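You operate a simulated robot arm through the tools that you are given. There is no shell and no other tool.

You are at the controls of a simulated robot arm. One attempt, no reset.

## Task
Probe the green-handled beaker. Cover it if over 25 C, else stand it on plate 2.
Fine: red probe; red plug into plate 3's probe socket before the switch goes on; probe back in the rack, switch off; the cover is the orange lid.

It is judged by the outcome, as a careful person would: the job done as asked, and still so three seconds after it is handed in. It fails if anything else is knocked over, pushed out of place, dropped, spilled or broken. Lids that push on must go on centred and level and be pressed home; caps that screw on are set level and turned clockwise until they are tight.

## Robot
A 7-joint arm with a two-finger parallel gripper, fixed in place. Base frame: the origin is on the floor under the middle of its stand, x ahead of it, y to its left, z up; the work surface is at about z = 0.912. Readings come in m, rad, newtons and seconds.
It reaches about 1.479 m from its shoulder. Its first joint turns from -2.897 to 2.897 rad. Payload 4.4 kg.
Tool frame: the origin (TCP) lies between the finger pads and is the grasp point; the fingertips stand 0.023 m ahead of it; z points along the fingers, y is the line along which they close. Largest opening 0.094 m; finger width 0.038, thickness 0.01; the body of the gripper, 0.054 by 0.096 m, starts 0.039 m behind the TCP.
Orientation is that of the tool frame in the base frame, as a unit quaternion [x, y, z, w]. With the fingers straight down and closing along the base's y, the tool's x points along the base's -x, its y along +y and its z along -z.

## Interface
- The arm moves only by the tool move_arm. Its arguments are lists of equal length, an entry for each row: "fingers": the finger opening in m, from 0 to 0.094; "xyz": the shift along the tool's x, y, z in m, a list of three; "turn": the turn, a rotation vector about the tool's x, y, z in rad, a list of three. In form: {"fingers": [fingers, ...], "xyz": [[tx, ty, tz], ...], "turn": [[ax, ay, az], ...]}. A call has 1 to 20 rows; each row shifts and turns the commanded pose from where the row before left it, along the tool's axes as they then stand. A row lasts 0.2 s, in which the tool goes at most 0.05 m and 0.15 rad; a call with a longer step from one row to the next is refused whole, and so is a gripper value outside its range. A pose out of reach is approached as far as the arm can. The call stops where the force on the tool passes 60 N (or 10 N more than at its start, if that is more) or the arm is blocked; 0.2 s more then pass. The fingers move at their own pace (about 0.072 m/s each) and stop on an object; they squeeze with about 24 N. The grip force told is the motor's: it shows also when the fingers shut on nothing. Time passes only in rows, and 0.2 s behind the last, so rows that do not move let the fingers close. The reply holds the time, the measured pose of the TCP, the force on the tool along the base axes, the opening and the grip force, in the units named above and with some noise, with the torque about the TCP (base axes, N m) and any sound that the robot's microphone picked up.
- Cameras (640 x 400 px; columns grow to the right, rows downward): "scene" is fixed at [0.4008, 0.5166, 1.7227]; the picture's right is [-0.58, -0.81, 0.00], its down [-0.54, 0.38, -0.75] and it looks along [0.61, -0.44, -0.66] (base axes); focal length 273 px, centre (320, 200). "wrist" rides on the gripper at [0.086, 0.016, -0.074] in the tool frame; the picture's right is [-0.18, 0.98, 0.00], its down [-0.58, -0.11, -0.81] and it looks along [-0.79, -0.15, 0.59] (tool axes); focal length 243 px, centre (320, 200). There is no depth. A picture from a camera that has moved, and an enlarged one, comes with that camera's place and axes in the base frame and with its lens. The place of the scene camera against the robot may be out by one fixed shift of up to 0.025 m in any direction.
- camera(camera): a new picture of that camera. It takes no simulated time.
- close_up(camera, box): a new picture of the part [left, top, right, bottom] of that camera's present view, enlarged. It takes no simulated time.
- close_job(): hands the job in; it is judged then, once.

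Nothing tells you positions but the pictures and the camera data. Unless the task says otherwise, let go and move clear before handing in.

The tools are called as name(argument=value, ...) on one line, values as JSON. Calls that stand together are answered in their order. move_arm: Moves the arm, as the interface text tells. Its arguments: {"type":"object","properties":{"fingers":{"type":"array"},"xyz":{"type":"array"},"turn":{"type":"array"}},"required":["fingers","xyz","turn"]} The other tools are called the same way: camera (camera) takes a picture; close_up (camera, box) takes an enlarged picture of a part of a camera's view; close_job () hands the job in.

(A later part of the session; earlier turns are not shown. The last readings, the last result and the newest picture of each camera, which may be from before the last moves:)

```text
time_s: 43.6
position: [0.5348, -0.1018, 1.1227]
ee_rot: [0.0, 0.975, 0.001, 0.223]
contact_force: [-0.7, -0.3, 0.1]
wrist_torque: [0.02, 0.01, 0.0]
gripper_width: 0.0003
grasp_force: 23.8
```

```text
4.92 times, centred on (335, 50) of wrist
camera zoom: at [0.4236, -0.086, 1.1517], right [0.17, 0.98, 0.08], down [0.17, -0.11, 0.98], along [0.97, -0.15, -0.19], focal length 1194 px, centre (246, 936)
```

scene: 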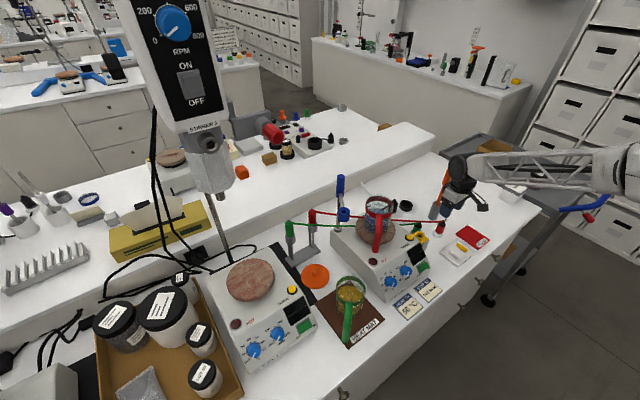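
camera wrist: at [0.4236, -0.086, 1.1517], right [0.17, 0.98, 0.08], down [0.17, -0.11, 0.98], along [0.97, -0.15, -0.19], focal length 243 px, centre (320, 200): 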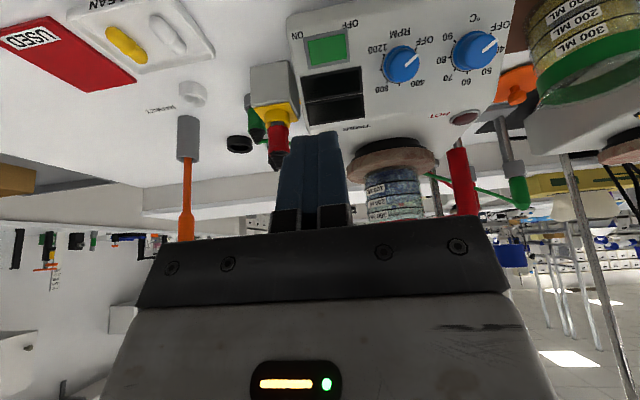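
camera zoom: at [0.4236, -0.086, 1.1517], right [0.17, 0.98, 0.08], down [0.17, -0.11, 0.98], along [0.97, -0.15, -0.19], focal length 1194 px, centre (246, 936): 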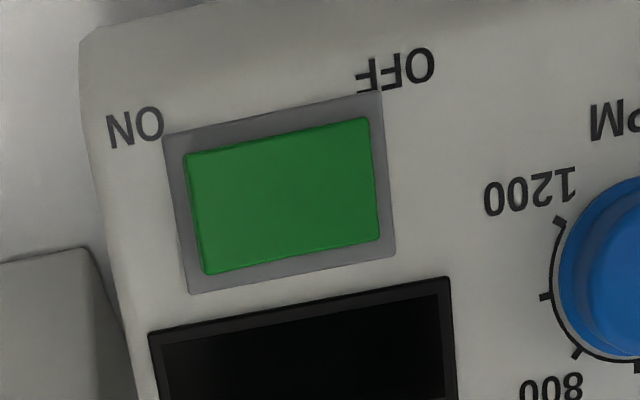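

The plug sits centred in the socket with its prong inside, and the switch centre is at about (0.641, -0.0985, 0.954). I'll bring the closed fingertips to a standoff in front of the ON end at y ≈ -0.111.

move_arm(fingers=[0, 0, 0, 0, 0], xyz=[[-0.0035, -0.0031, 0.0397], [-0.0035, -0.0031, 0.0397], [-0.0034, -0.003, 0.0397], [0, 0, 0], [0, 0, 0]], turn=[[0, 0, 0], [0, 0, 0], [0, 0, 0], [0, 0, 0], [0, 0, 0]])

camera(camera="wrist")

close_up(camera="scene", box=[388, 240, 452, 280])

```text
time_s: 44.8
position: [0.5966, -0.113, 1.0224]
ee_rot: [0.0, 0.975, 0.0, 0.224]
contact_force: [-0.2, 0.3, 0.2]
wrist_torque: [-0.03, 0.04, 0.03]
gripper_width: 0.0
grasp_force: 23.7
```

```text
taken
camera wrist: at [0.4864, -0.0966, 1.0521], right [0.17, 0.98, 0.08], down [0.17, -0.11, 0.98], along [0.97, -0.15, -0.19], focal length 243 px, centre (320, 200)
```

wrist: 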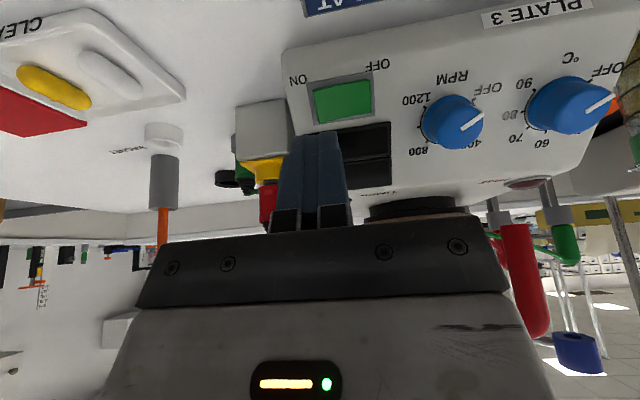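

```text
10.00 times, centred on (420, 260) of scene
camera zoom: at [0.4008, 0.5166, 1.7227], right [-0.58, -0.81, 0.0], down [-0.54, 0.38, -0.75], along [0.61, -0.44, -0.66], focal length 2728 px, centre (-680, -400)
```

zoom: 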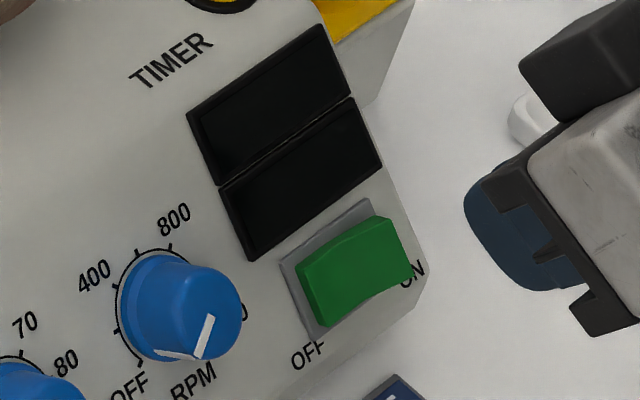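

move_arm(fingers=[0, 0, 0], xyz=[[0.0005, 0.001, 0.02], [0.0005, 0.001, 0.018], [0, 0, 0]], turn=[[0, 0, 0], [0, 0, 0], [0, 0, 0]])

close_up(camera="wrist", box=[240, 60, 400, 160])

close_up(camera="scene", box=[388, 240, 452, 280])

```text
time_s: 45.6
position: [0.6109, -0.1093, 0.9861]
ee_rot: [-0.001, 0.975, 0.001, 0.223]
contact_force: [-0.2, -0.7, -0.3]
wrist_torque: [0.03, 0.01, -0.01]
gripper_width: 0.0
grasp_force: 23.7
```

```text
4.00 times, centred on (320, 110) of wrist
camera zoom: at [0.5, -0.0934, 1.0154], right [0.17, 0.98, 0.08], down [0.17, -0.11, 0.98], along [0.97, -0.15, -0.19], focal length 970 px, centre (320, 560)
```

zoom: 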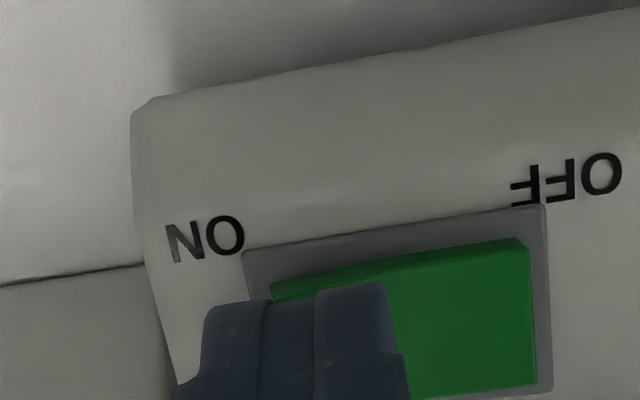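

```text
10.00 times, centred on (420, 260) of scene
camera zoom: at [0.4008, 0.5166, 1.7227], right [-0.58, -0.81, 0.0], down [-0.54, 0.38, -0.75], along [0.61, -0.44, -0.66], focal length 2728 px, centre (-680, -400)
```

zoom: 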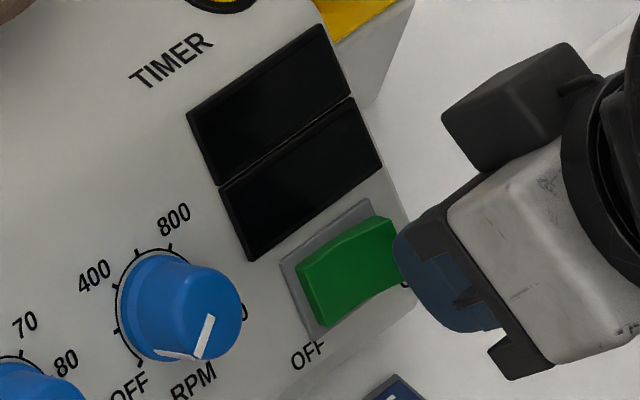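

The fingertips are just in front of the ON end. I'll press forward in small steps.

move_arm(fingers=[0, 0, 0, 0, 0, 0], xyz=[[0, 0, 0.003], [0, 0, 0.003], [0, 0, 0.003], [0, 0, 0.002], [0, 0, 0.002], [0, 0, 0]], turn=[[0, 0, 0], [0, 0, 0], [0, 0, 0], [0, 0, 0], [0, 0, 0], [0, 0, 0]])

close_up(camera="scene", box=[388, 240, 452, 280])

close_up(camera="wrist", box=[240, 60, 400, 160])

```text
time_s: 47.0
position: [0.6165, -0.1099, 0.9734]
ee_rot: [0.0, 0.975, 0.0, 0.224]
contact_force: [0.1, -0.7, -0.7]
wrist_torque: [-0.01, 0.01, 0.02]
gripper_width: 0.0
grasp_force: 24.1
```

```text
10.00 times, centred on (420, 260) of scene
camera zoom: at [0.4008, 0.5166, 1.7227], right [-0.58, -0.81, 0.0], down [-0.54, 0.38, -0.75], along [0.61, -0.44, -0.66], focal length 2728 px, centre (-680, -400)
```

zoom: 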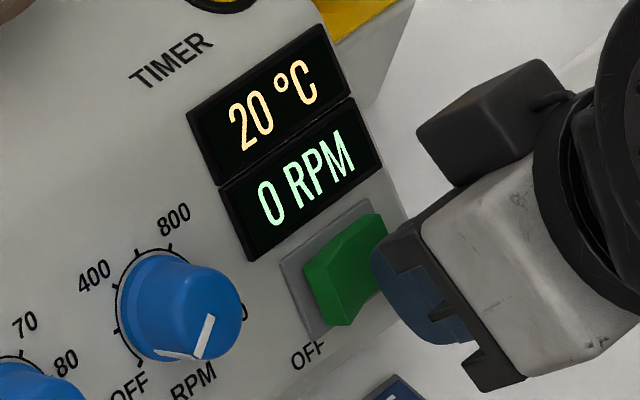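

```text
4.00 times, centred on (320, 110) of wrist
camera zoom: at [0.505, -0.0927, 1.0032], right [0.17, 0.98, 0.08], down [0.17, -0.11, 0.98], along [0.97, -0.15, -0.19], focal length 970 px, centre (320, 560)
```

zoom: 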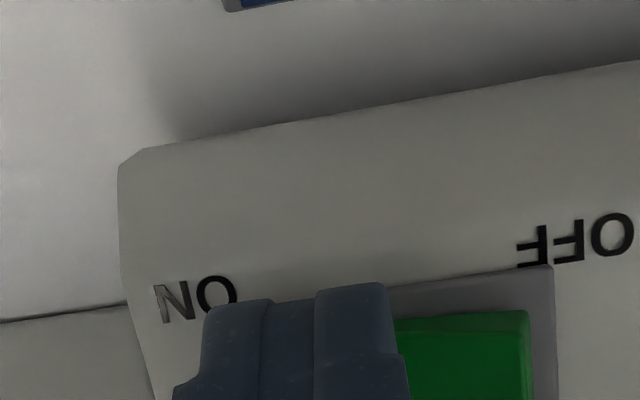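

Plate 3 is on; the display reads 20 °C / 0 RPM. I'll back straight off from the switch, straighten the hand, and head for the red probe.

move_arm(fingers=[0, 0, 0, 0, 0, 0, 0, 0], xyz=[[0, 0, -0.02], [0, 0, -0.035], [0, 0, -0.045], [0, 0, -0.045], [0, 0, 0], [0, 0, 0], [0, 0, 0], [0, 0, 0]], turn=[[0, 0, 0], [0, 0, 0], [0, 0, 0], [0, 0, 0], [0, 0.15, 0], [0, 0.15, 0], [0, 0.15, 0], [0, 0, 0]])

camera(camera="scene")

close_up(camera="scene", box=[276, 165, 404, 245])

```text
time_s: 48.8
position: [0.5525, -0.1097, 1.1034]
ee_rot: [0.0, 1.0, 0.001, -0.001]
contact_force: [-0.7, -0.1, 0.2]
wrist_torque: [0.0, 0.06, 0.0]
gripper_width: 0.0003
grasp_force: 23.6
```

```text
taken
```

scene: 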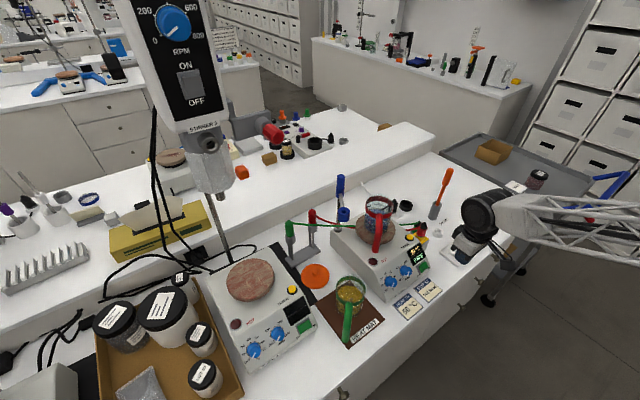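

```text
5.00 times, centred on (340, 205) of scene
camera zoom: at [0.4008, 0.5166, 1.7227], right [-0.58, -0.81, 0.0], down [-0.54, 0.38, -0.75], along [0.61, -0.44, -0.66], focal length 1364 px, centre (220, 175)
```

zoom: 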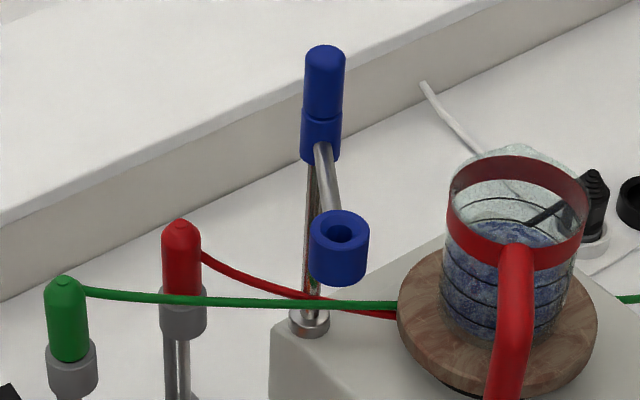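

The red probe stands in the rack near (0.93, 0.14) with a blue clamp stand close by. I'll raise the arm and look at the rack from above to get accurate positions.

move_arm(fingers=[0.03, 0.094, 0.094, 0.094, 0.094, 0.094, 0.094, 0.094, 0.094, 0.094, 0.094, 0.094], xyz=[[0, 0, -0.04], [0, 0, -0.045], [0, 0, -0.045], [0, 0, -0.045], [-0.01, 0.02, -0.04], [-0.015, 0.04, -0.02], [-0.015, 0.04, -0.01], [-0.015, 0.04, 0], [-0.015, 0.04, 0], [-0.01, 0.04, 0], [-0.008, 0.02, 0], [0, 0, 0]], turn=[[0, 0, 0], [0, 0, 0], [0, 0, 0], [0, 0, 0], [0, 0, 0], [0, 0, 0], [0, 0, 0], [0, 0, 0], [0, 0, 0], [0, 0, 0], [0, 0, 0], [0, 0, 0]])

camera(camera="wrist")

close_up(camera="wrist", box=[250, 80, 410, 180])

```text
time_s: 51.4
position: [0.6394, 0.1291, 1.3484]
ee_rot: [0.0, 1.0, 0.0, 0.0]
contact_force: [0.5, -0.1, 0.0]
wrist_torque: [-0.02, -0.02, -0.01]
gripper_width: 0.0939
grasp_force: 0.0
```

```text
taken
camera wrist: at [0.5525, 0.145, 1.423], right [0.18, 0.98, 0.0], down [0.58, -0.11, 0.81], along [0.79, -0.15, -0.59], focal length 243 px, centre (320, 200)
```

wrist: 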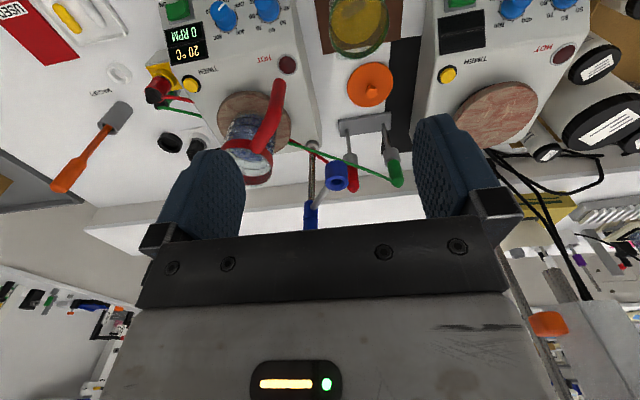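

```text
4.00 times, centred on (330, 130) of wrist
camera zoom: at [0.5525, 0.145, 1.423], right [0.18, 0.98, 0.0], down [0.58, -0.11, 0.81], along [0.79, -0.15, -0.59], focal length 970 px, centre (280, 480)
```

zoom: 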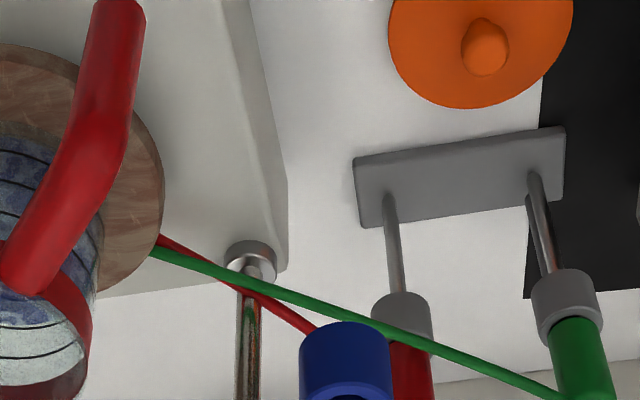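

close_up(camera="wrist", box=[280, 130, 440, 230])

close_up(camera="scene", box=[280, 190, 360, 240])

close_up(camera="scene", box=[280, 215, 360, 265])

```text
4.00 times, centred on (360, 180) of wrist
camera zoom: at [0.5525, 0.145, 1.423], right [0.18, 0.98, 0.0], down [0.58, -0.11, 0.81], along [0.79, -0.15, -0.59], focal length 970 px, centre (160, 280)
```

zoom: 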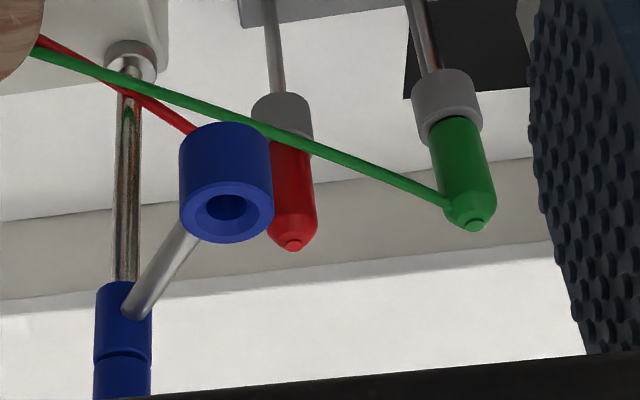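

```text
8.00 times, centred on (320, 215) of scene
camera zoom: at [0.4008, 0.5166, 1.7227], right [-0.58, -0.81, 0.0], down [-0.54, 0.38, -0.75], along [0.61, -0.44, -0.66], focal length 2183 px, centre (320, 80)
```

zoom: 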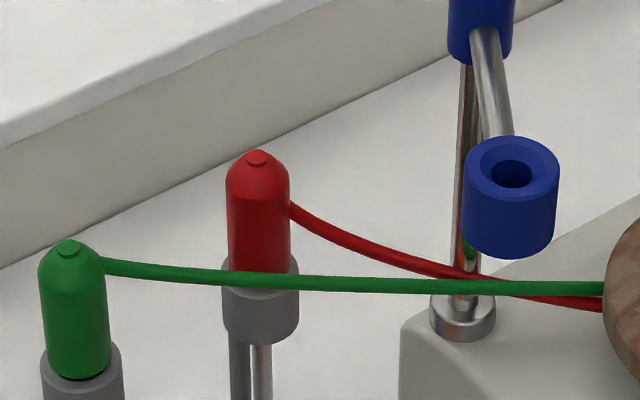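

```text
8.00 times, centred on (320, 240) of scene
camera zoom: at [0.4008, 0.5166, 1.7227], right [-0.58, -0.81, 0.0], down [-0.54, 0.38, -0.75], along [0.61, -0.44, -0.66], focal length 2183 px, centre (320, -120)
```

zoom: 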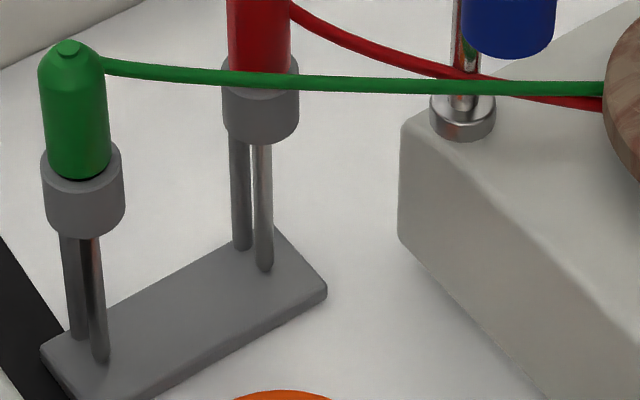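

The red probe's handle top is at about (0.944, 0.141, 1.12), with its collar top at 1.058. The blue clamp is at (0.81, 0.12, 1.20), so I'll yaw the hand slightly to keep the wrist camera away from it, then hover above the probe.

move_arm(fingers=[0.094, 0.094, 0.08, 0.07, 0.06, 0.06, 0.06, 0.06, 0.06, 0.06], xyz=[[0, 0, 0], [0, 0, 0], [-0.0411, 0.0145, 0], [-0.0411, 0.0145, 0], [-0.0411, 0.0145, 0], [-0.0411, 0.0145, 0], [-0.0411, 0.0145, 0], [-0.0411, 0.0145, 0], [-0.0411, 0.0145, 0.015], [0, 0, 0.015]], turn=[[0, 0, 0.15], [0, 0, 0.15], [0, 0, 0], [0, 0, 0], [0, 0, 0], [0, 0, 0], [0, 0, 0], [0, 0, 0], [0, 0, 0], [0, 0, 0]])

camera(camera="wrist")

camera(camera="scene")

```text
time_s: 53.6
position: [0.946, 0.1398, 1.3197]
ee_rot: [0.149, 0.989, 0.0, 0.0]
contact_force: [-0.5, 0.5, 0.6]
wrist_torque: [0.0, -0.01, -0.04]
gripper_width: 0.06
grasp_force: 0.1
```

```text
taken
camera wrist: at [0.8668, 0.182, 1.394], right [0.47, 0.88, 0.0], down [0.52, -0.28, 0.81], along [0.71, -0.38, -0.59], focal length 243 px, centre (320, 200)
```

wrist: 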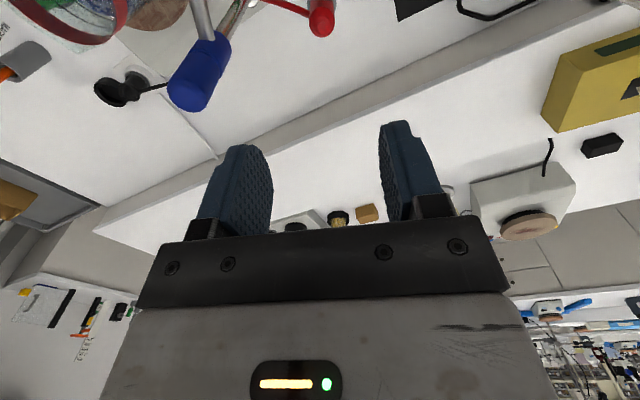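

```text
taken
```

scene: 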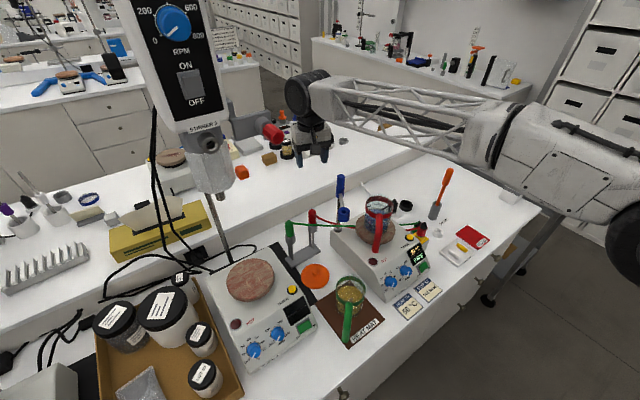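

close_up(camera="wrist", box=[280, 0, 360, 50])

```text
8.00 times, centred on (320, 25) of wrist
camera zoom: at [0.8668, 0.182, 1.394], right [0.47, 0.88, 0.0], down [0.52, -0.28, 0.81], along [0.71, -0.38, -0.59], focal length 1941 px, centre (320, 1600)
```

zoom: 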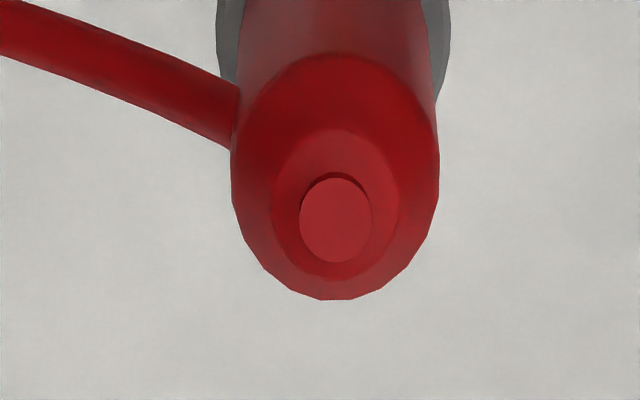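

The probe handle is directly below, about 4 mm further out in x. I'll correct and descend most of the way, then check.

move_arm(fingers=[0.06, 0.06, 0.06, 0.06, 0.06], xyz=[[-0.0035, 0.0011, 0.03], [0, 0, 0.045], [0, 0, 0.045], [0, 0, 0.035], [0, 0, 0]], turn=[[0, 0, 0], [0, 0, 0], [0, 0, 0], [0, 0, 0], [0, 0, 0]])

camera(camera="wrist")

close_up(camera="scene", box=[270, 140, 430, 240])

```text
time_s: 54.8
position: [0.9485, 0.1409, 1.1675]
ee_rot: [0.15, 0.989, 0.0, 0.0]
contact_force: [0.4, 0.1, 0.5]
wrist_torque: [0.01, -0.02, 0.0]
gripper_width: 0.0599
grasp_force: 0.0
```

```text
taken
camera wrist: at [0.8709, 0.1823, 1.2414], right [0.47, 0.88, 0.0], down [0.52, -0.28, 0.81], along [0.71, -0.38, -0.59], focal length 243 px, centre (320, 200)
```

wrist: 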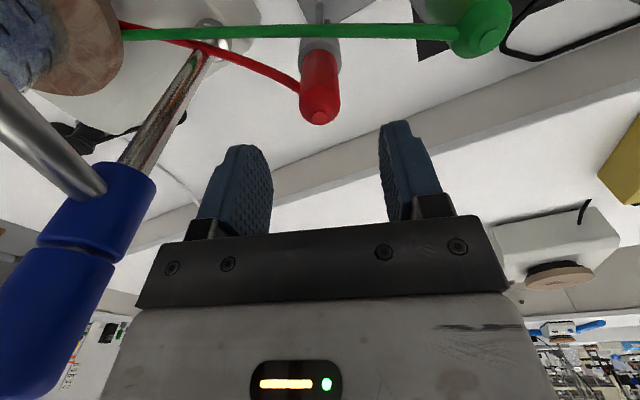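

```text
4.00 times, centred on (350, 190) of scene
camera zoom: at [0.4008, 0.5166, 1.7227], right [-0.58, -0.81, 0.0], down [-0.54, 0.38, -0.75], along [0.61, -0.44, -0.66], focal length 1091 px, centre (200, 240)
```

zoom: 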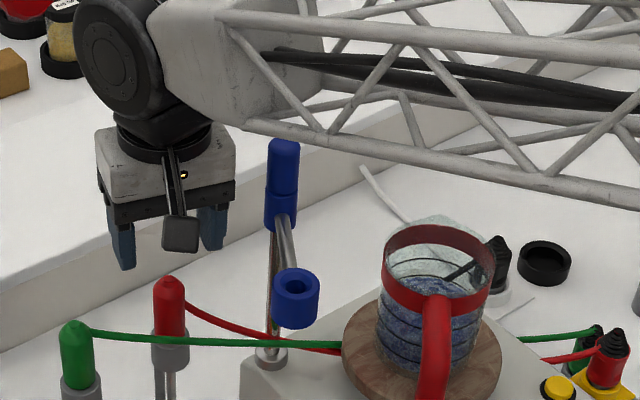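

The gripper is right above the probe, with a centimetre or two of clearance to the clamp stand. I'll descend slowly to TCP z ≈ 1.108.

move_arm(fingers=[0.06, 0.06, 0.06, 0.06, 0.06], xyz=[[0, 0, 0.015], [0, 0, 0.015], [0, 0, 0.015], [0, 0, 0.014], [0, 0, 0]], turn=[[0, 0, 0], [0, 0, 0], [0, 0, 0], [0, 0, 0], [0, 0, 0]])

camera(camera="wrist")

close_up(camera="scene", box=[270, 140, 430, 240])

```text
time_s: 56.0
position: [0.9476, 0.1421, 1.106]
ee_rot: [0.149, 0.989, 0.0, 0.0]
contact_force: [0.5, 0.8, 0.3]
wrist_torque: [0.0, -0.01, -0.02]
gripper_width: 0.0601
grasp_force: 0.0
```

```text
taken
camera wrist: at [0.87, 0.1837, 1.181], right [0.47, 0.88, 0.0], down [0.52, -0.28, 0.81], along [0.71, -0.38, -0.59], focal length 243 px, centre (320, 200)
```

wrist: 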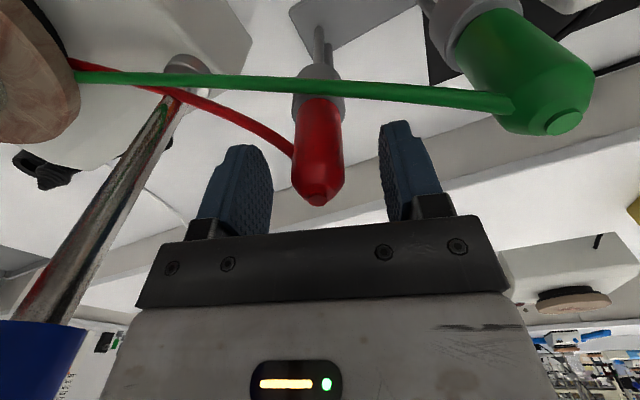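

```text
4.00 times, centred on (350, 190) of scene
camera zoom: at [0.4008, 0.5166, 1.7227], right [-0.58, -0.81, 0.0], down [-0.54, 0.38, -0.75], along [0.61, -0.44, -0.66], focal length 1091 px, centre (200, 240)
```

zoom: 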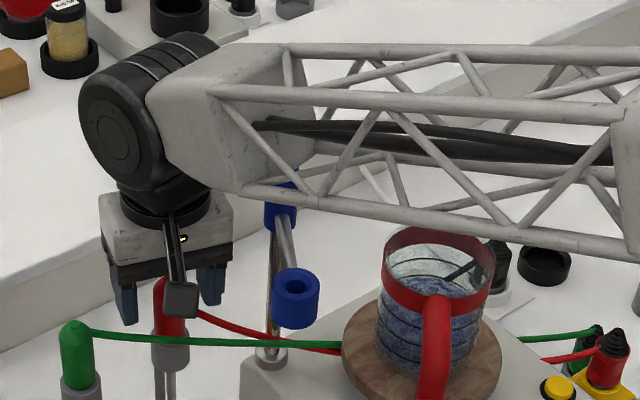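

The handle is centred between the fingers. Closing now.

move_arm(fingers=[0.03, 0.01, 0.0, 0.0, 0.0], xyz=[[0, 0, 0], [0, 0, 0], [0, 0, 0], [0, 0, 0], [0, 0, 0]], turn=[[0, 0, 0], [0, 0, 0], [0, 0, 0], [0, 0, 0], [0, 0, 0]])

close_up(camera="wrist", box=[240, 90, 400, 190])

```text
time_s: 57.2
position: [0.949, 0.1418, 1.1067]
ee_rot: [0.149, 0.989, 0.001, 0.0]
contact_force: [-0.4, 0.4, 0.4]
wrist_torque: [-0.01, 0.03, 0.02]
gripper_width: 0.0256
grasp_force: 23.9
```

```text
4.00 times, centred on (320, 140) of wrist
camera zoom: at [0.87, 0.1837, 1.1811], right [0.47, 0.88, 0.0], down [0.52, -0.28, 0.81], along [0.71, -0.38, -0.59], focal length 970 px, centre (320, 440)
```

zoom: 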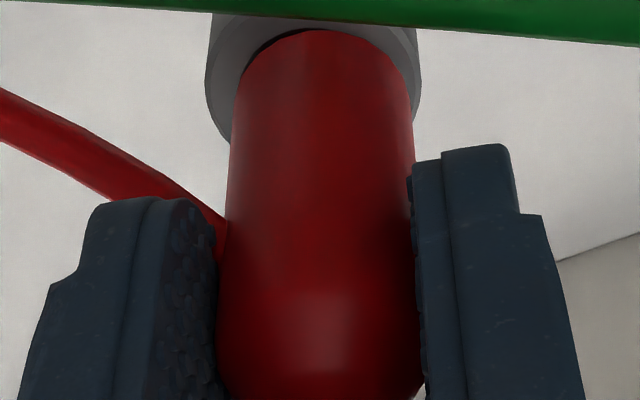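

The probe is gripped (25.6 mm). I'll lift it straight up out of the rack.

move_arm(fingers=[0, 0, 0, 0, 0, 0, 0], xyz=[[0, 0, -0.02], [0, 0, -0.03], [0, 0, -0.04], [0, 0, -0.045], [0, 0, -0.045], [0, 0, -0.044], [0, 0, 0]], turn=[[0, 0, 0], [0, 0, 0], [0, 0, 0], [0, 0, 0], [0, 0, 0], [0, 0, 0], [0, 0, 0]])

camera(camera="wrist")

close_up(camera="scene", box=[250, 100, 442, 220])

```text
time_s: 58.8
position: [0.9486, 0.1388, 1.3272]
ee_rot: [0.149, 0.989, 0.0, -0.001]
contact_force: [0.1, -0.4, -1.0]
wrist_torque: [-0.01, 0.01, 0.04]
gripper_width: 0.0253
grasp_force: 23.6
```

```text
taken
camera wrist: at [0.8701, 0.1797, 1.4023], right [0.47, 0.88, 0.0], down [0.52, -0.28, 0.81], along [0.71, -0.38, -0.59], focal length 243 px, centre (320, 200)
```

wrist: 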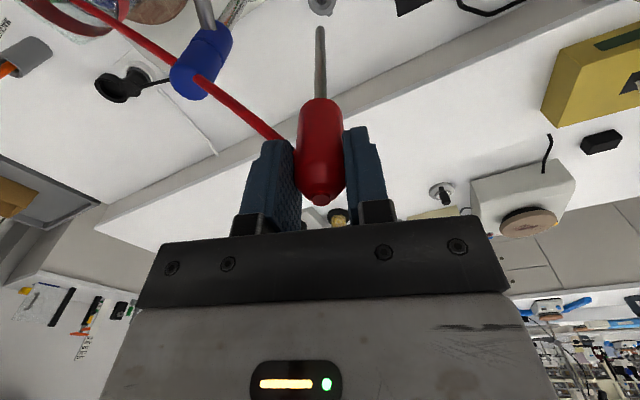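

```text
3.33 times, centred on (346, 160) of scene
camera zoom: at [0.4008, 0.5166, 1.7227], right [-0.58, -0.81, 0.0], down [-0.54, 0.38, -0.75], along [0.61, -0.44, -0.66], focal length 909 px, centre (233, 333)
```

zoom: 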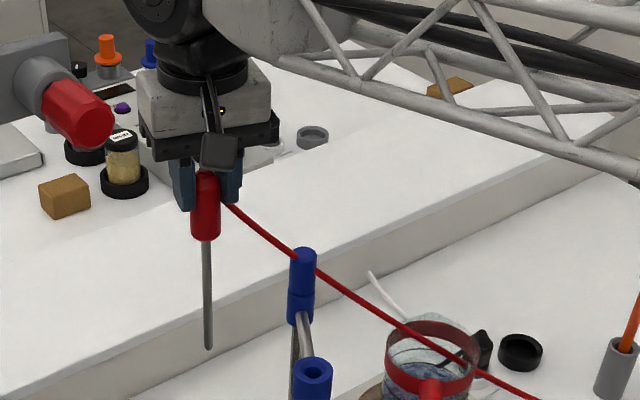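

The probe is out; its tip is about 0.19 m below the TCP. The green-handled beaker's rim centre is about (0.698, 0.177), z ≈ 1.01. I'll carry the probe around the blue clamp on the +y side to above the beaker.

move_arm(fingers=[0, 0, 0, 0, 0, 0, 0, 0, 0], xyz=[[0.03, 0.0148, 0], [0.03, 0.0148, 0], [0.0362, -0.0099, 0], [0.0362, -0.0099, 0], [0.0362, -0.0099, 0], [0.0362, -0.0099, 0], [0.0229, -0.0139, 0], [0.0229, -0.0139, 0], [0, 0, 0]], turn=[[0, 0, 0], [0, 0, 0], [0, 0, 0], [0, 0, 0], [0, 0, 0], [0, 0, 0], [0, 0, 0], [0, 0, 0], [0, 0, 0]])

camera(camera="wrist")

close_up(camera="scene", box=[270, 170, 430, 350])

close_up(camera="wrist", box=[240, 0, 400, 100])

```text
time_s: 60.8
position: [0.6975, 0.1778, 1.3295]
ee_rot: [0.15, 0.989, 0.0, 0.0]
contact_force: [-0.2, 0.7, -1.1]
wrist_torque: [0.05, 0.02, -0.02]
gripper_width: 0.0253
grasp_force: 24.0
```

```text
taken
camera wrist: at [0.6196, 0.2194, 1.4038], right [0.47, 0.88, 0.0], down [0.52, -0.28, 0.81], along [0.71, -0.38, -0.59], focal length 243 px, centre (320, 200)
```

wrist: 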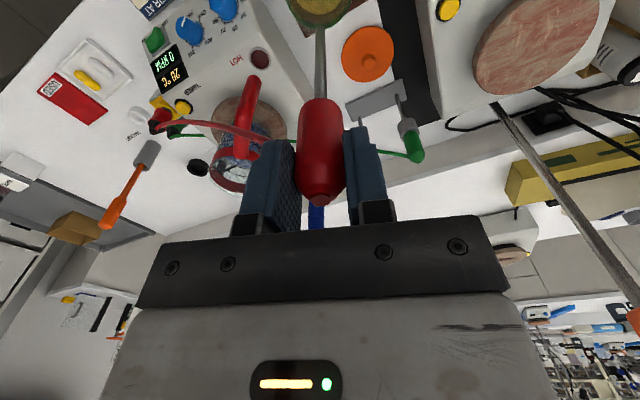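

```text
2.22 times, centred on (350, 260) of scene
camera zoom: at [0.4008, 0.5166, 1.7227], right [-0.58, -0.81, 0.0], down [-0.54, 0.38, -0.75], along [0.61, -0.44, -0.66], focal length 606 px, centre (253, 67)
```

zoom: 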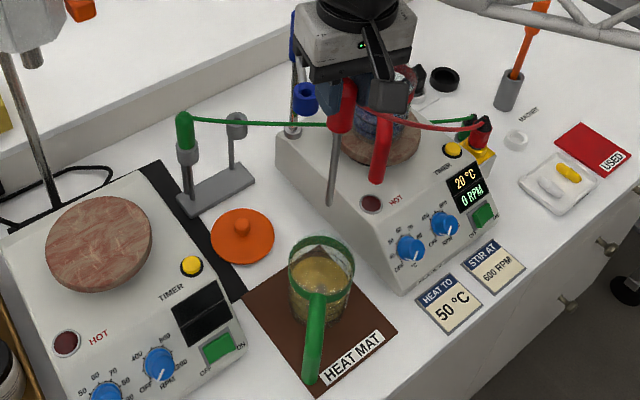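

```text
4.00 times, centred on (320, 50) of wrist
camera zoom: at [0.6196, 0.2194, 1.4038], right [0.47, 0.88, 0.0], down [0.52, -0.28, 0.81], along [0.71, -0.38, -0.59], focal length 970 px, centre (320, 800)
```

zoom: 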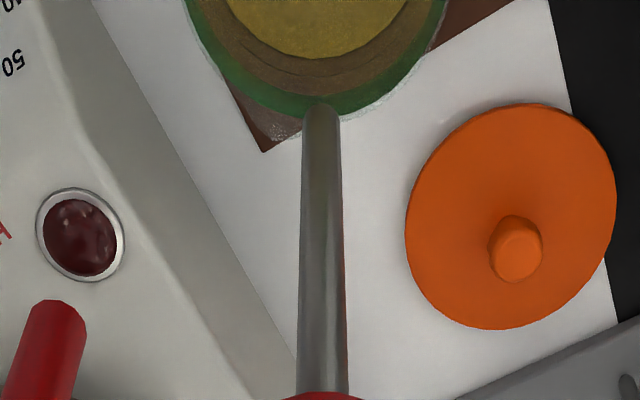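

The probe stem is lined up over the beaker in both views. I'll lower it into the liquid in steps.

move_arm(fingers=[0, 0, 0, 0, 0], xyz=[[0, 0, 0.03], [0, 0, 0.035], [0, 0, 0.035], [0, 0, 0.02], [0, 0, 0]], turn=[[0, 0, 0], [0, 0, 0], [0, 0, 0], [0, 0, 0], [0, 0, 0]])

camera(camera="wrist")

close_up(camera="scene", box=[300, 210, 428, 290])

```text
time_s: 62.0
position: [0.6989, 0.178, 1.2077]
ee_rot: [0.15, 0.989, 0.001, -0.001]
contact_force: [0.2, -0.3, -0.2]
wrist_torque: [-0.02, 0.01, -0.02]
gripper_width: 0.0253
grasp_force: 24.6
```

```text
taken
camera wrist: at [0.6201, 0.2207, 1.2822], right [0.47, 0.88, 0.0], down [0.52, -0.28, 0.81], along [0.71, -0.38, -0.59], focal length 243 px, centre (320, 200)
```

wrist: 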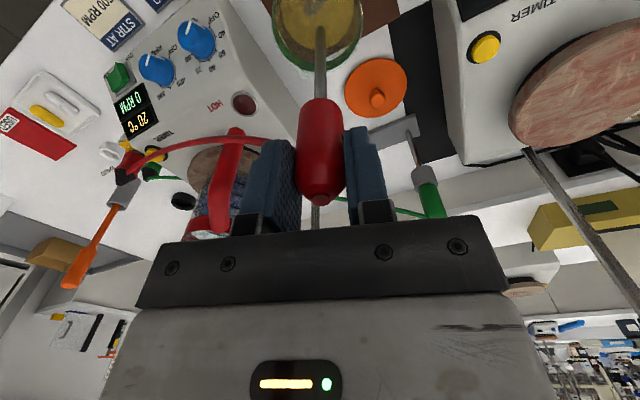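

```text
5.00 times, centred on (364, 250) of scene
camera zoom: at [0.4008, 0.5166, 1.7227], right [-0.58, -0.81, 0.0], down [-0.54, 0.38, -0.75], along [0.61, -0.44, -0.66], focal length 1364 px, centre (100, -50)
```

zoom: 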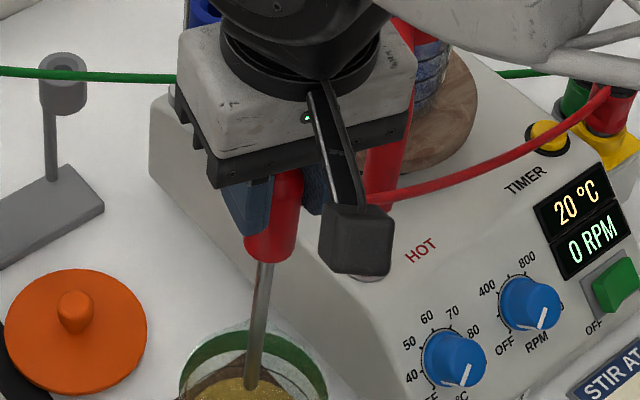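

close_up(camera="scene", box=[300, 250, 428, 330])

close_up(camera="wrist", box=[240, 0, 400, 100])

```text
5.00 times, centred on (364, 290) of scene
camera zoom: at [0.4008, 0.5166, 1.7227], right [-0.58, -0.81, 0.0], down [-0.54, 0.38, -0.75], along [0.61, -0.44, -0.66], focal length 1364 px, centre (100, -250)
```

zoom: 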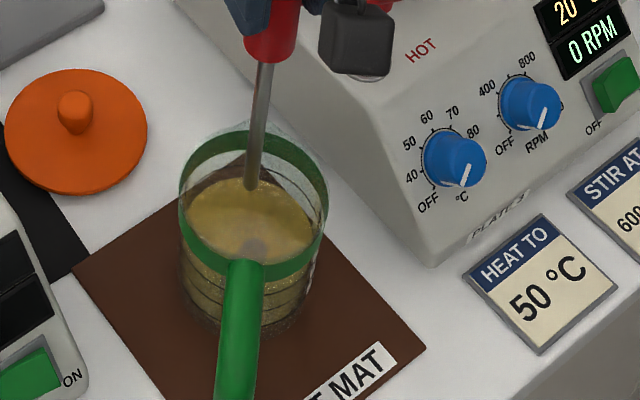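

```text
4.00 times, centred on (320, 50) of wrist
camera zoom: at [0.6201, 0.2207, 1.2822], right [0.47, 0.88, 0.0], down [0.52, -0.28, 0.81], along [0.71, -0.38, -0.59], focal length 970 px, centre (320, 800)
```

zoom: 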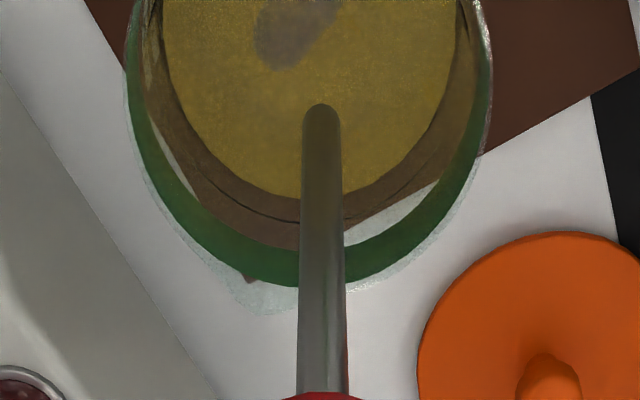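

The tip is inside the rim and well centred. Lowering into the liquid now.

move_arm(fingers=[0, 0, 0, 0, 0, 0], xyz=[[0, 0, 0.02], [0, 0, 0.02], [0, 0, 0.02], [0, 0, 0.02], [0, 0, 0], [0, 0, 0]], turn=[[0, 0, 0], [0, 0, 0], [0, 0, 0], [0, 0, 0], [0, 0, 0], [0, 0, 0]])

close_up(camera="scene", box=[300, 220, 460, 320])

close_up(camera="wrist", box=[240, 0, 400, 100])

```text
time_s: 63.4
position: [0.6987, 0.18, 1.1275]
ee_rot: [0.149, 0.989, 0.0, 0.0]
contact_force: [-0.4, 0.4, -0.2]
wrist_torque: [0.05, -0.01, 0.01]
gripper_width: 0.0257
grasp_force: 23.9
```

```text
4.00 times, centred on (380, 270) of scene
camera zoom: at [0.4008, 0.5166, 1.7227], right [-0.58, -0.81, 0.0], down [-0.54, 0.38, -0.75], along [0.61, -0.44, -0.66], focal length 1091 px, centre (80, -80)
```

zoom: 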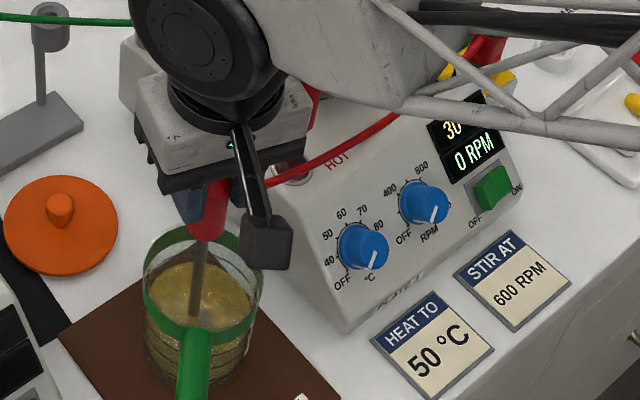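

```text
4.00 times, centred on (320, 50) of wrist
camera zoom: at [0.62, 0.2217, 1.2027], right [0.47, 0.88, 0.0], down [0.52, -0.28, 0.81], along [0.71, -0.38, -0.59], focal length 970 px, centre (320, 800)
```

zoom: 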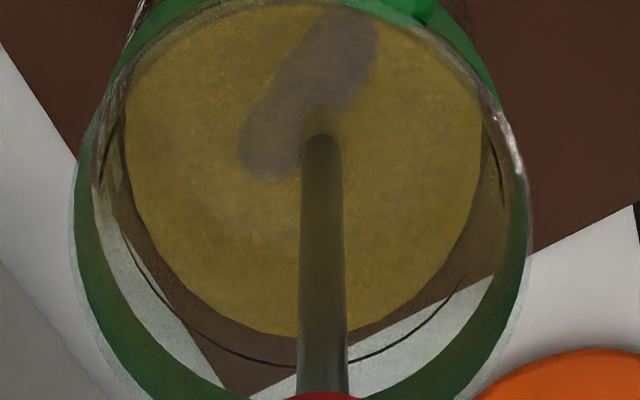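

The reading is climbing (30 already), so the probe is connected and working. I'll hold still until it settles and read the display.

move_arm(fingers=[0, 0, 0, 0, 0, 0, 0, 0, 0, 0], xyz=[[0, 0, 0], [0, 0, 0], [0, 0, 0], [0, 0, 0], [0, 0, 0], [0, 0, 0], [0, 0, 0], [0, 0, 0], [0, 0, 0], [0, 0, 0]], turn=[[0, 0, 0], [0, 0, 0], [0, 0, 0], [0, 0, 0], [0, 0, 0], [0, 0, 0], [0, 0, 0], [0, 0, 0], [0, 0, 0], [0, 0, 0]])

close_up(camera="scene", box=[400, 235, 448, 265])

camera(camera="wrist")

```text
time_s: 65.6
position: [0.6978, 0.1806, 1.1293]
ee_rot: [0.15, 0.989, 0.0, -0.001]
contact_force: [-0.7, 0.6, -0.4]
wrist_torque: [-0.01, 0.0, 0.0]
gripper_width: 0.0255
grasp_force: 24.4
```

```text
13.33 times, centred on (424, 250) of scene
camera zoom: at [0.4008, 0.5166, 1.7227], right [-0.58, -0.81, 0.0], down [-0.54, 0.38, -0.75], along [0.61, -0.44, -0.66], focal length 3638 px, centre (-1067, -467)
```

zoom: 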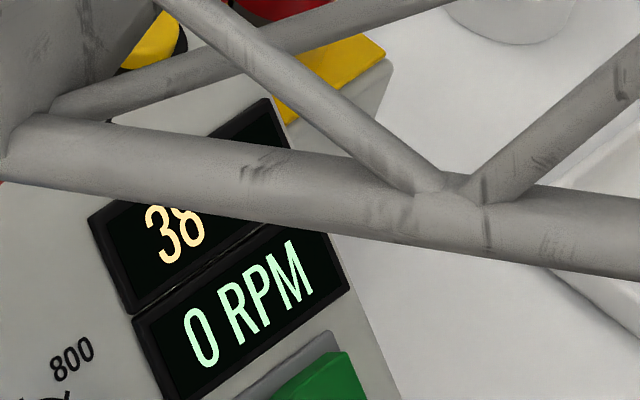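

```text
taken
camera wrist: at [0.62, 0.2217, 1.2028], right [0.47, 0.88, 0.0], down [0.52, -0.28, 0.81], along [0.71, -0.38, -0.59], focal length 243 px, centre (320, 200)
```

wrist: 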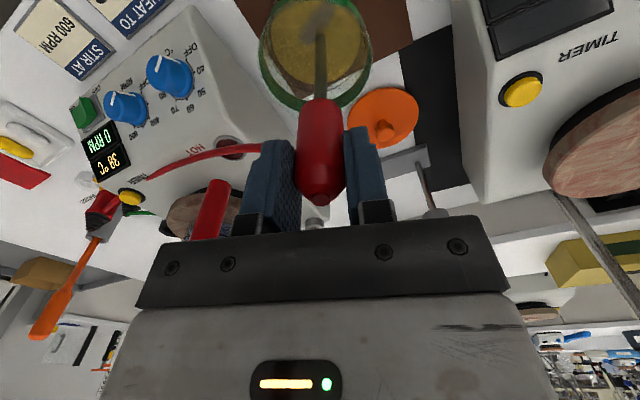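

The display shows 38 °C and may still be rising. I'll wait a little longer for a settled reading.

move_arm(fingers=[0, 0, 0, 0, 0, 0, 0, 0, 0, 0, 0, 0, 0, 0, 0, 0, 0, 0, 0, 0], xyz=[[0, 0, 0], [0, 0, 0], [0, 0, 0], [0, 0, 0], [0, 0, 0], [0, 0, 0], [0, 0, 0], [0, 0, 0], [0, 0, 0], [0, 0, 0], [0, 0, 0], [0, 0, 0], [0, 0, 0], [0, 0, 0], [0, 0, 0], [0, 0, 0], [0, 0, 0], [0, 0, 0], [0, 0, 0], [0, 0, 0]], turn=[[0, 0, 0], [0, 0, 0], [0, 0, 0], [0, 0, 0], [0, 0, 0], [0, 0, 0], [0, 0, 0], [0, 0, 0], [0, 0, 0], [0, 0, 0], [0, 0, 0], [0, 0, 0], [0, 0, 0], [0, 0, 0], [0, 0, 0], [0, 0, 0], [0, 0, 0], [0, 0, 0], [0, 0, 0], [0, 0, 0]])

close_up(camera="wrist", box=[60, 90, 156, 150])

close_up(camera="scene", box=[300, 240, 428, 320])

```text
time_s: 69.8
position: [0.6977, 0.179, 1.1285]
ee_rot: [0.149, 0.989, 0.0, 0.0]
contact_force: [0.4, 0.2, -1.8]
wrist_torque: [0.03, 0.04, 0.03]
gripper_width: 0.0257
grasp_force: 23.8
```

```text
6.67 times, centred on (108, 120) of wrist
camera zoom: at [0.62, 0.2217, 1.2028], right [0.47, 0.88, 0.0], down [0.52, -0.28, 0.81], along [0.71, -0.38, -0.59], focal length 1618 px, centre (1733, 733)
```

zoom: 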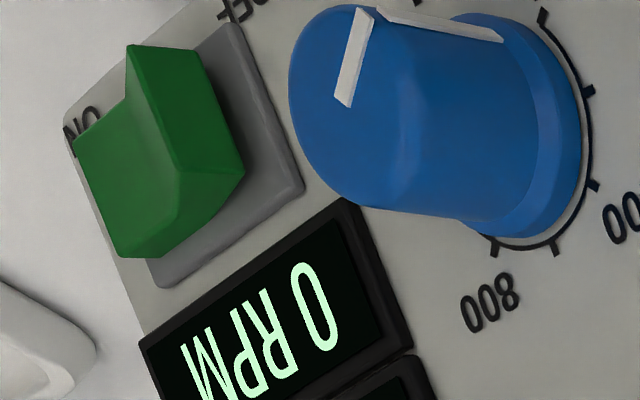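

```text
5.00 times, centred on (364, 280) of scene
camera zoom: at [0.4008, 0.5166, 1.7227], right [-0.58, -0.81, 0.0], down [-0.54, 0.38, -0.75], along [0.61, -0.44, -0.66], focal length 1364 px, centre (100, -200)
```

zoom: 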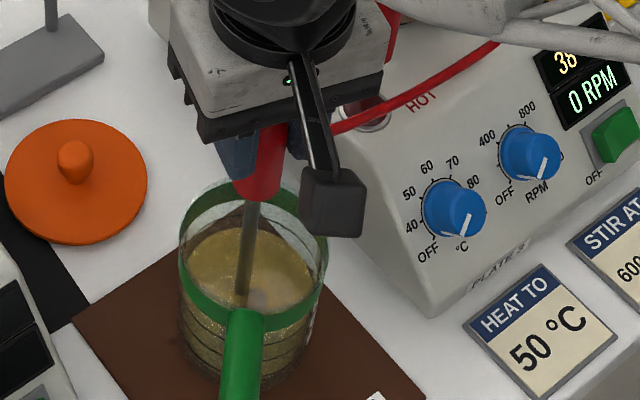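

It holds steady at 38 °C, over 25 °C, so the beaker gets the orange lid. First the probe goes back in the rack, so I'll lift it straight out.

move_arm(fingers=[0, 0, 0, 0, 0, 0, 0, 0], xyz=[[0, 0, -0.015], [0, 0, -0.025], [0, 0, -0.035], [0, 0, -0.04], [0, 0, -0.04], [0, 0, -0.04], [0, 0, -0.01], [0, 0, 0]], turn=[[0, 0, 0], [0, 0, 0], [0, 0, 0], [0, 0, 0], [0, 0, 0], [0, 0, 0], [0, 0, 0], [0, 0, 0]])

move_arm(fingers=[0, 0, 0, 0, 0, 0, 0, 0, 0, 0], xyz=[[-0.0229, 0.0139, 0], [-0.0229, 0.0139, 0], [-0.0362, 0.0099, 0], [-0.0362, 0.0099, 0], [-0.0362, 0.0099, 0], [-0.0362, 0.0099, 0], [-0.03, -0.0148, 0], [-0.03, -0.0148, 0], [0, 0, 0], [0, 0, 0]], turn=[[0, 0, 0], [0, 0, 0], [0, 0, 0], [0, 0, 0], [0, 0, 0], [0, 0, 0], [0, 0, 0], [0, 0, 0], [0, 0, 0], [0, 0, 0]])

camera(camera="wrist")

close_up(camera="wrist", box=[280, 0, 360, 50])

close_up(camera="scene", box=[270, 160, 366, 220])

```text
time_s: 71.6
position: [0.6988, 0.1806, 1.3327]
ee_rot: [0.15, 0.989, 0.0, 0.0]
contact_force: [0.3, 0.4, 0.0]
wrist_torque: [0.0, 0.0, 0.02]
gripper_width: 0.0255
grasp_force: 23.9
```

```text
time_s: 73.8
position: [0.948, 0.1407, 1.3334]
ee_rot: [0.149, 0.989, 0.0, 0.0]
contact_force: [-0.4, 0.4, 0.0]
wrist_torque: [-0.01, 0.0, -0.01]
gripper_width: 0.0255
grasp_force: 24.0
```

```text
taken
camera wrist: at [0.8693, 0.1831, 1.4082], right [0.47, 0.88, 0.0], down [0.52, -0.28, 0.81], along [0.71, -0.38, -0.59], focal length 243 px, centre (320, 200)
```

wrist: 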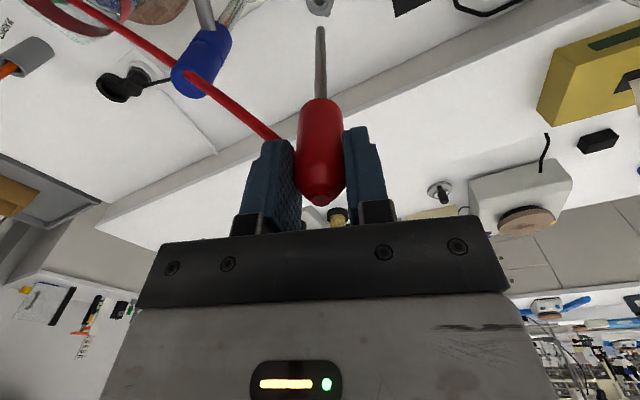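

```text
8.00 times, centred on (320, 25) of wrist
camera zoom: at [0.8693, 0.1831, 1.4082], right [0.47, 0.88, 0.0], down [0.52, -0.28, 0.81], along [0.71, -0.38, -0.59], focal length 1941 px, centre (320, 1600)
```

zoom: 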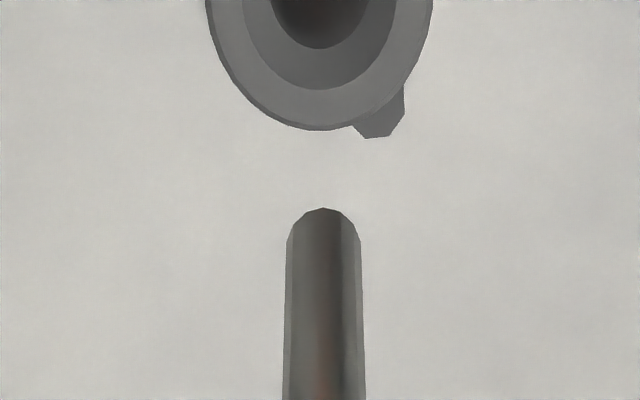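

```text
6.67 times, centred on (318, 190) of scene
camera zoom: at [0.4008, 0.5166, 1.7227], right [-0.58, -0.81, 0.0], down [-0.54, 0.38, -0.75], along [0.61, -0.44, -0.66], focal length 1819 px, centre (333, 267)
```

zoom: 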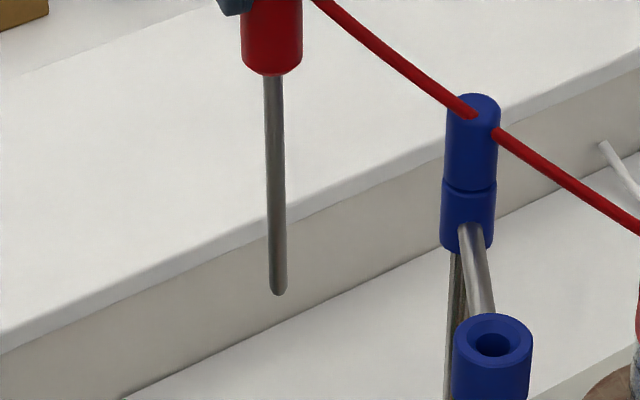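

The stem is nearly over the collar's funnel. I'll lower until the tip is just above it and check both views.

move_arm(fingers=[0, 0, 0, 0], xyz=[[0, 0, 0.03], [0, 0, 0.025], [0, 0, 0.007], [0, 0, 0]], turn=[[0, 0, 0], [0, 0, 0], [0, 0, 0], [0, 0, 0]])

close_up(camera="wrist", box=[280, 10, 360, 60])

close_up(camera="scene", box=[290, 195, 338, 225])

```text
time_s: 74.8
position: [0.9477, 0.1413, 1.2717]
ee_rot: [0.15, 0.989, 0.0, 0.0]
contact_force: [0.0, 0.7, -0.3]
wrist_torque: [-0.01, 0.0, 0.01]
gripper_width: 0.0255
grasp_force: 23.8
```

```text
8.00 times, centred on (320, 35) of wrist
camera zoom: at [0.8693, 0.1831, 1.3464], right [0.47, 0.88, 0.0], down [0.52, -0.28, 0.81], along [0.71, -0.38, -0.59], focal length 1941 px, centre (320, 1520)
```

zoom: 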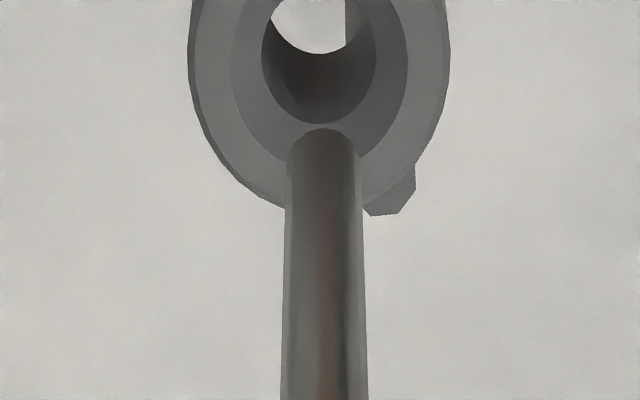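

```text
13.33 times, centred on (314, 210) of scene
camera zoom: at [0.4008, 0.5166, 1.7227], right [-0.58, -0.81, 0.0], down [-0.54, 0.38, -0.75], along [0.61, -0.44, -0.66], focal length 3638 px, centre (400, 67)
```

zoom: 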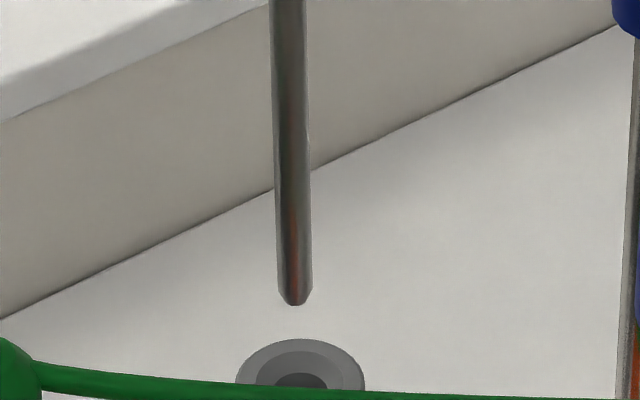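

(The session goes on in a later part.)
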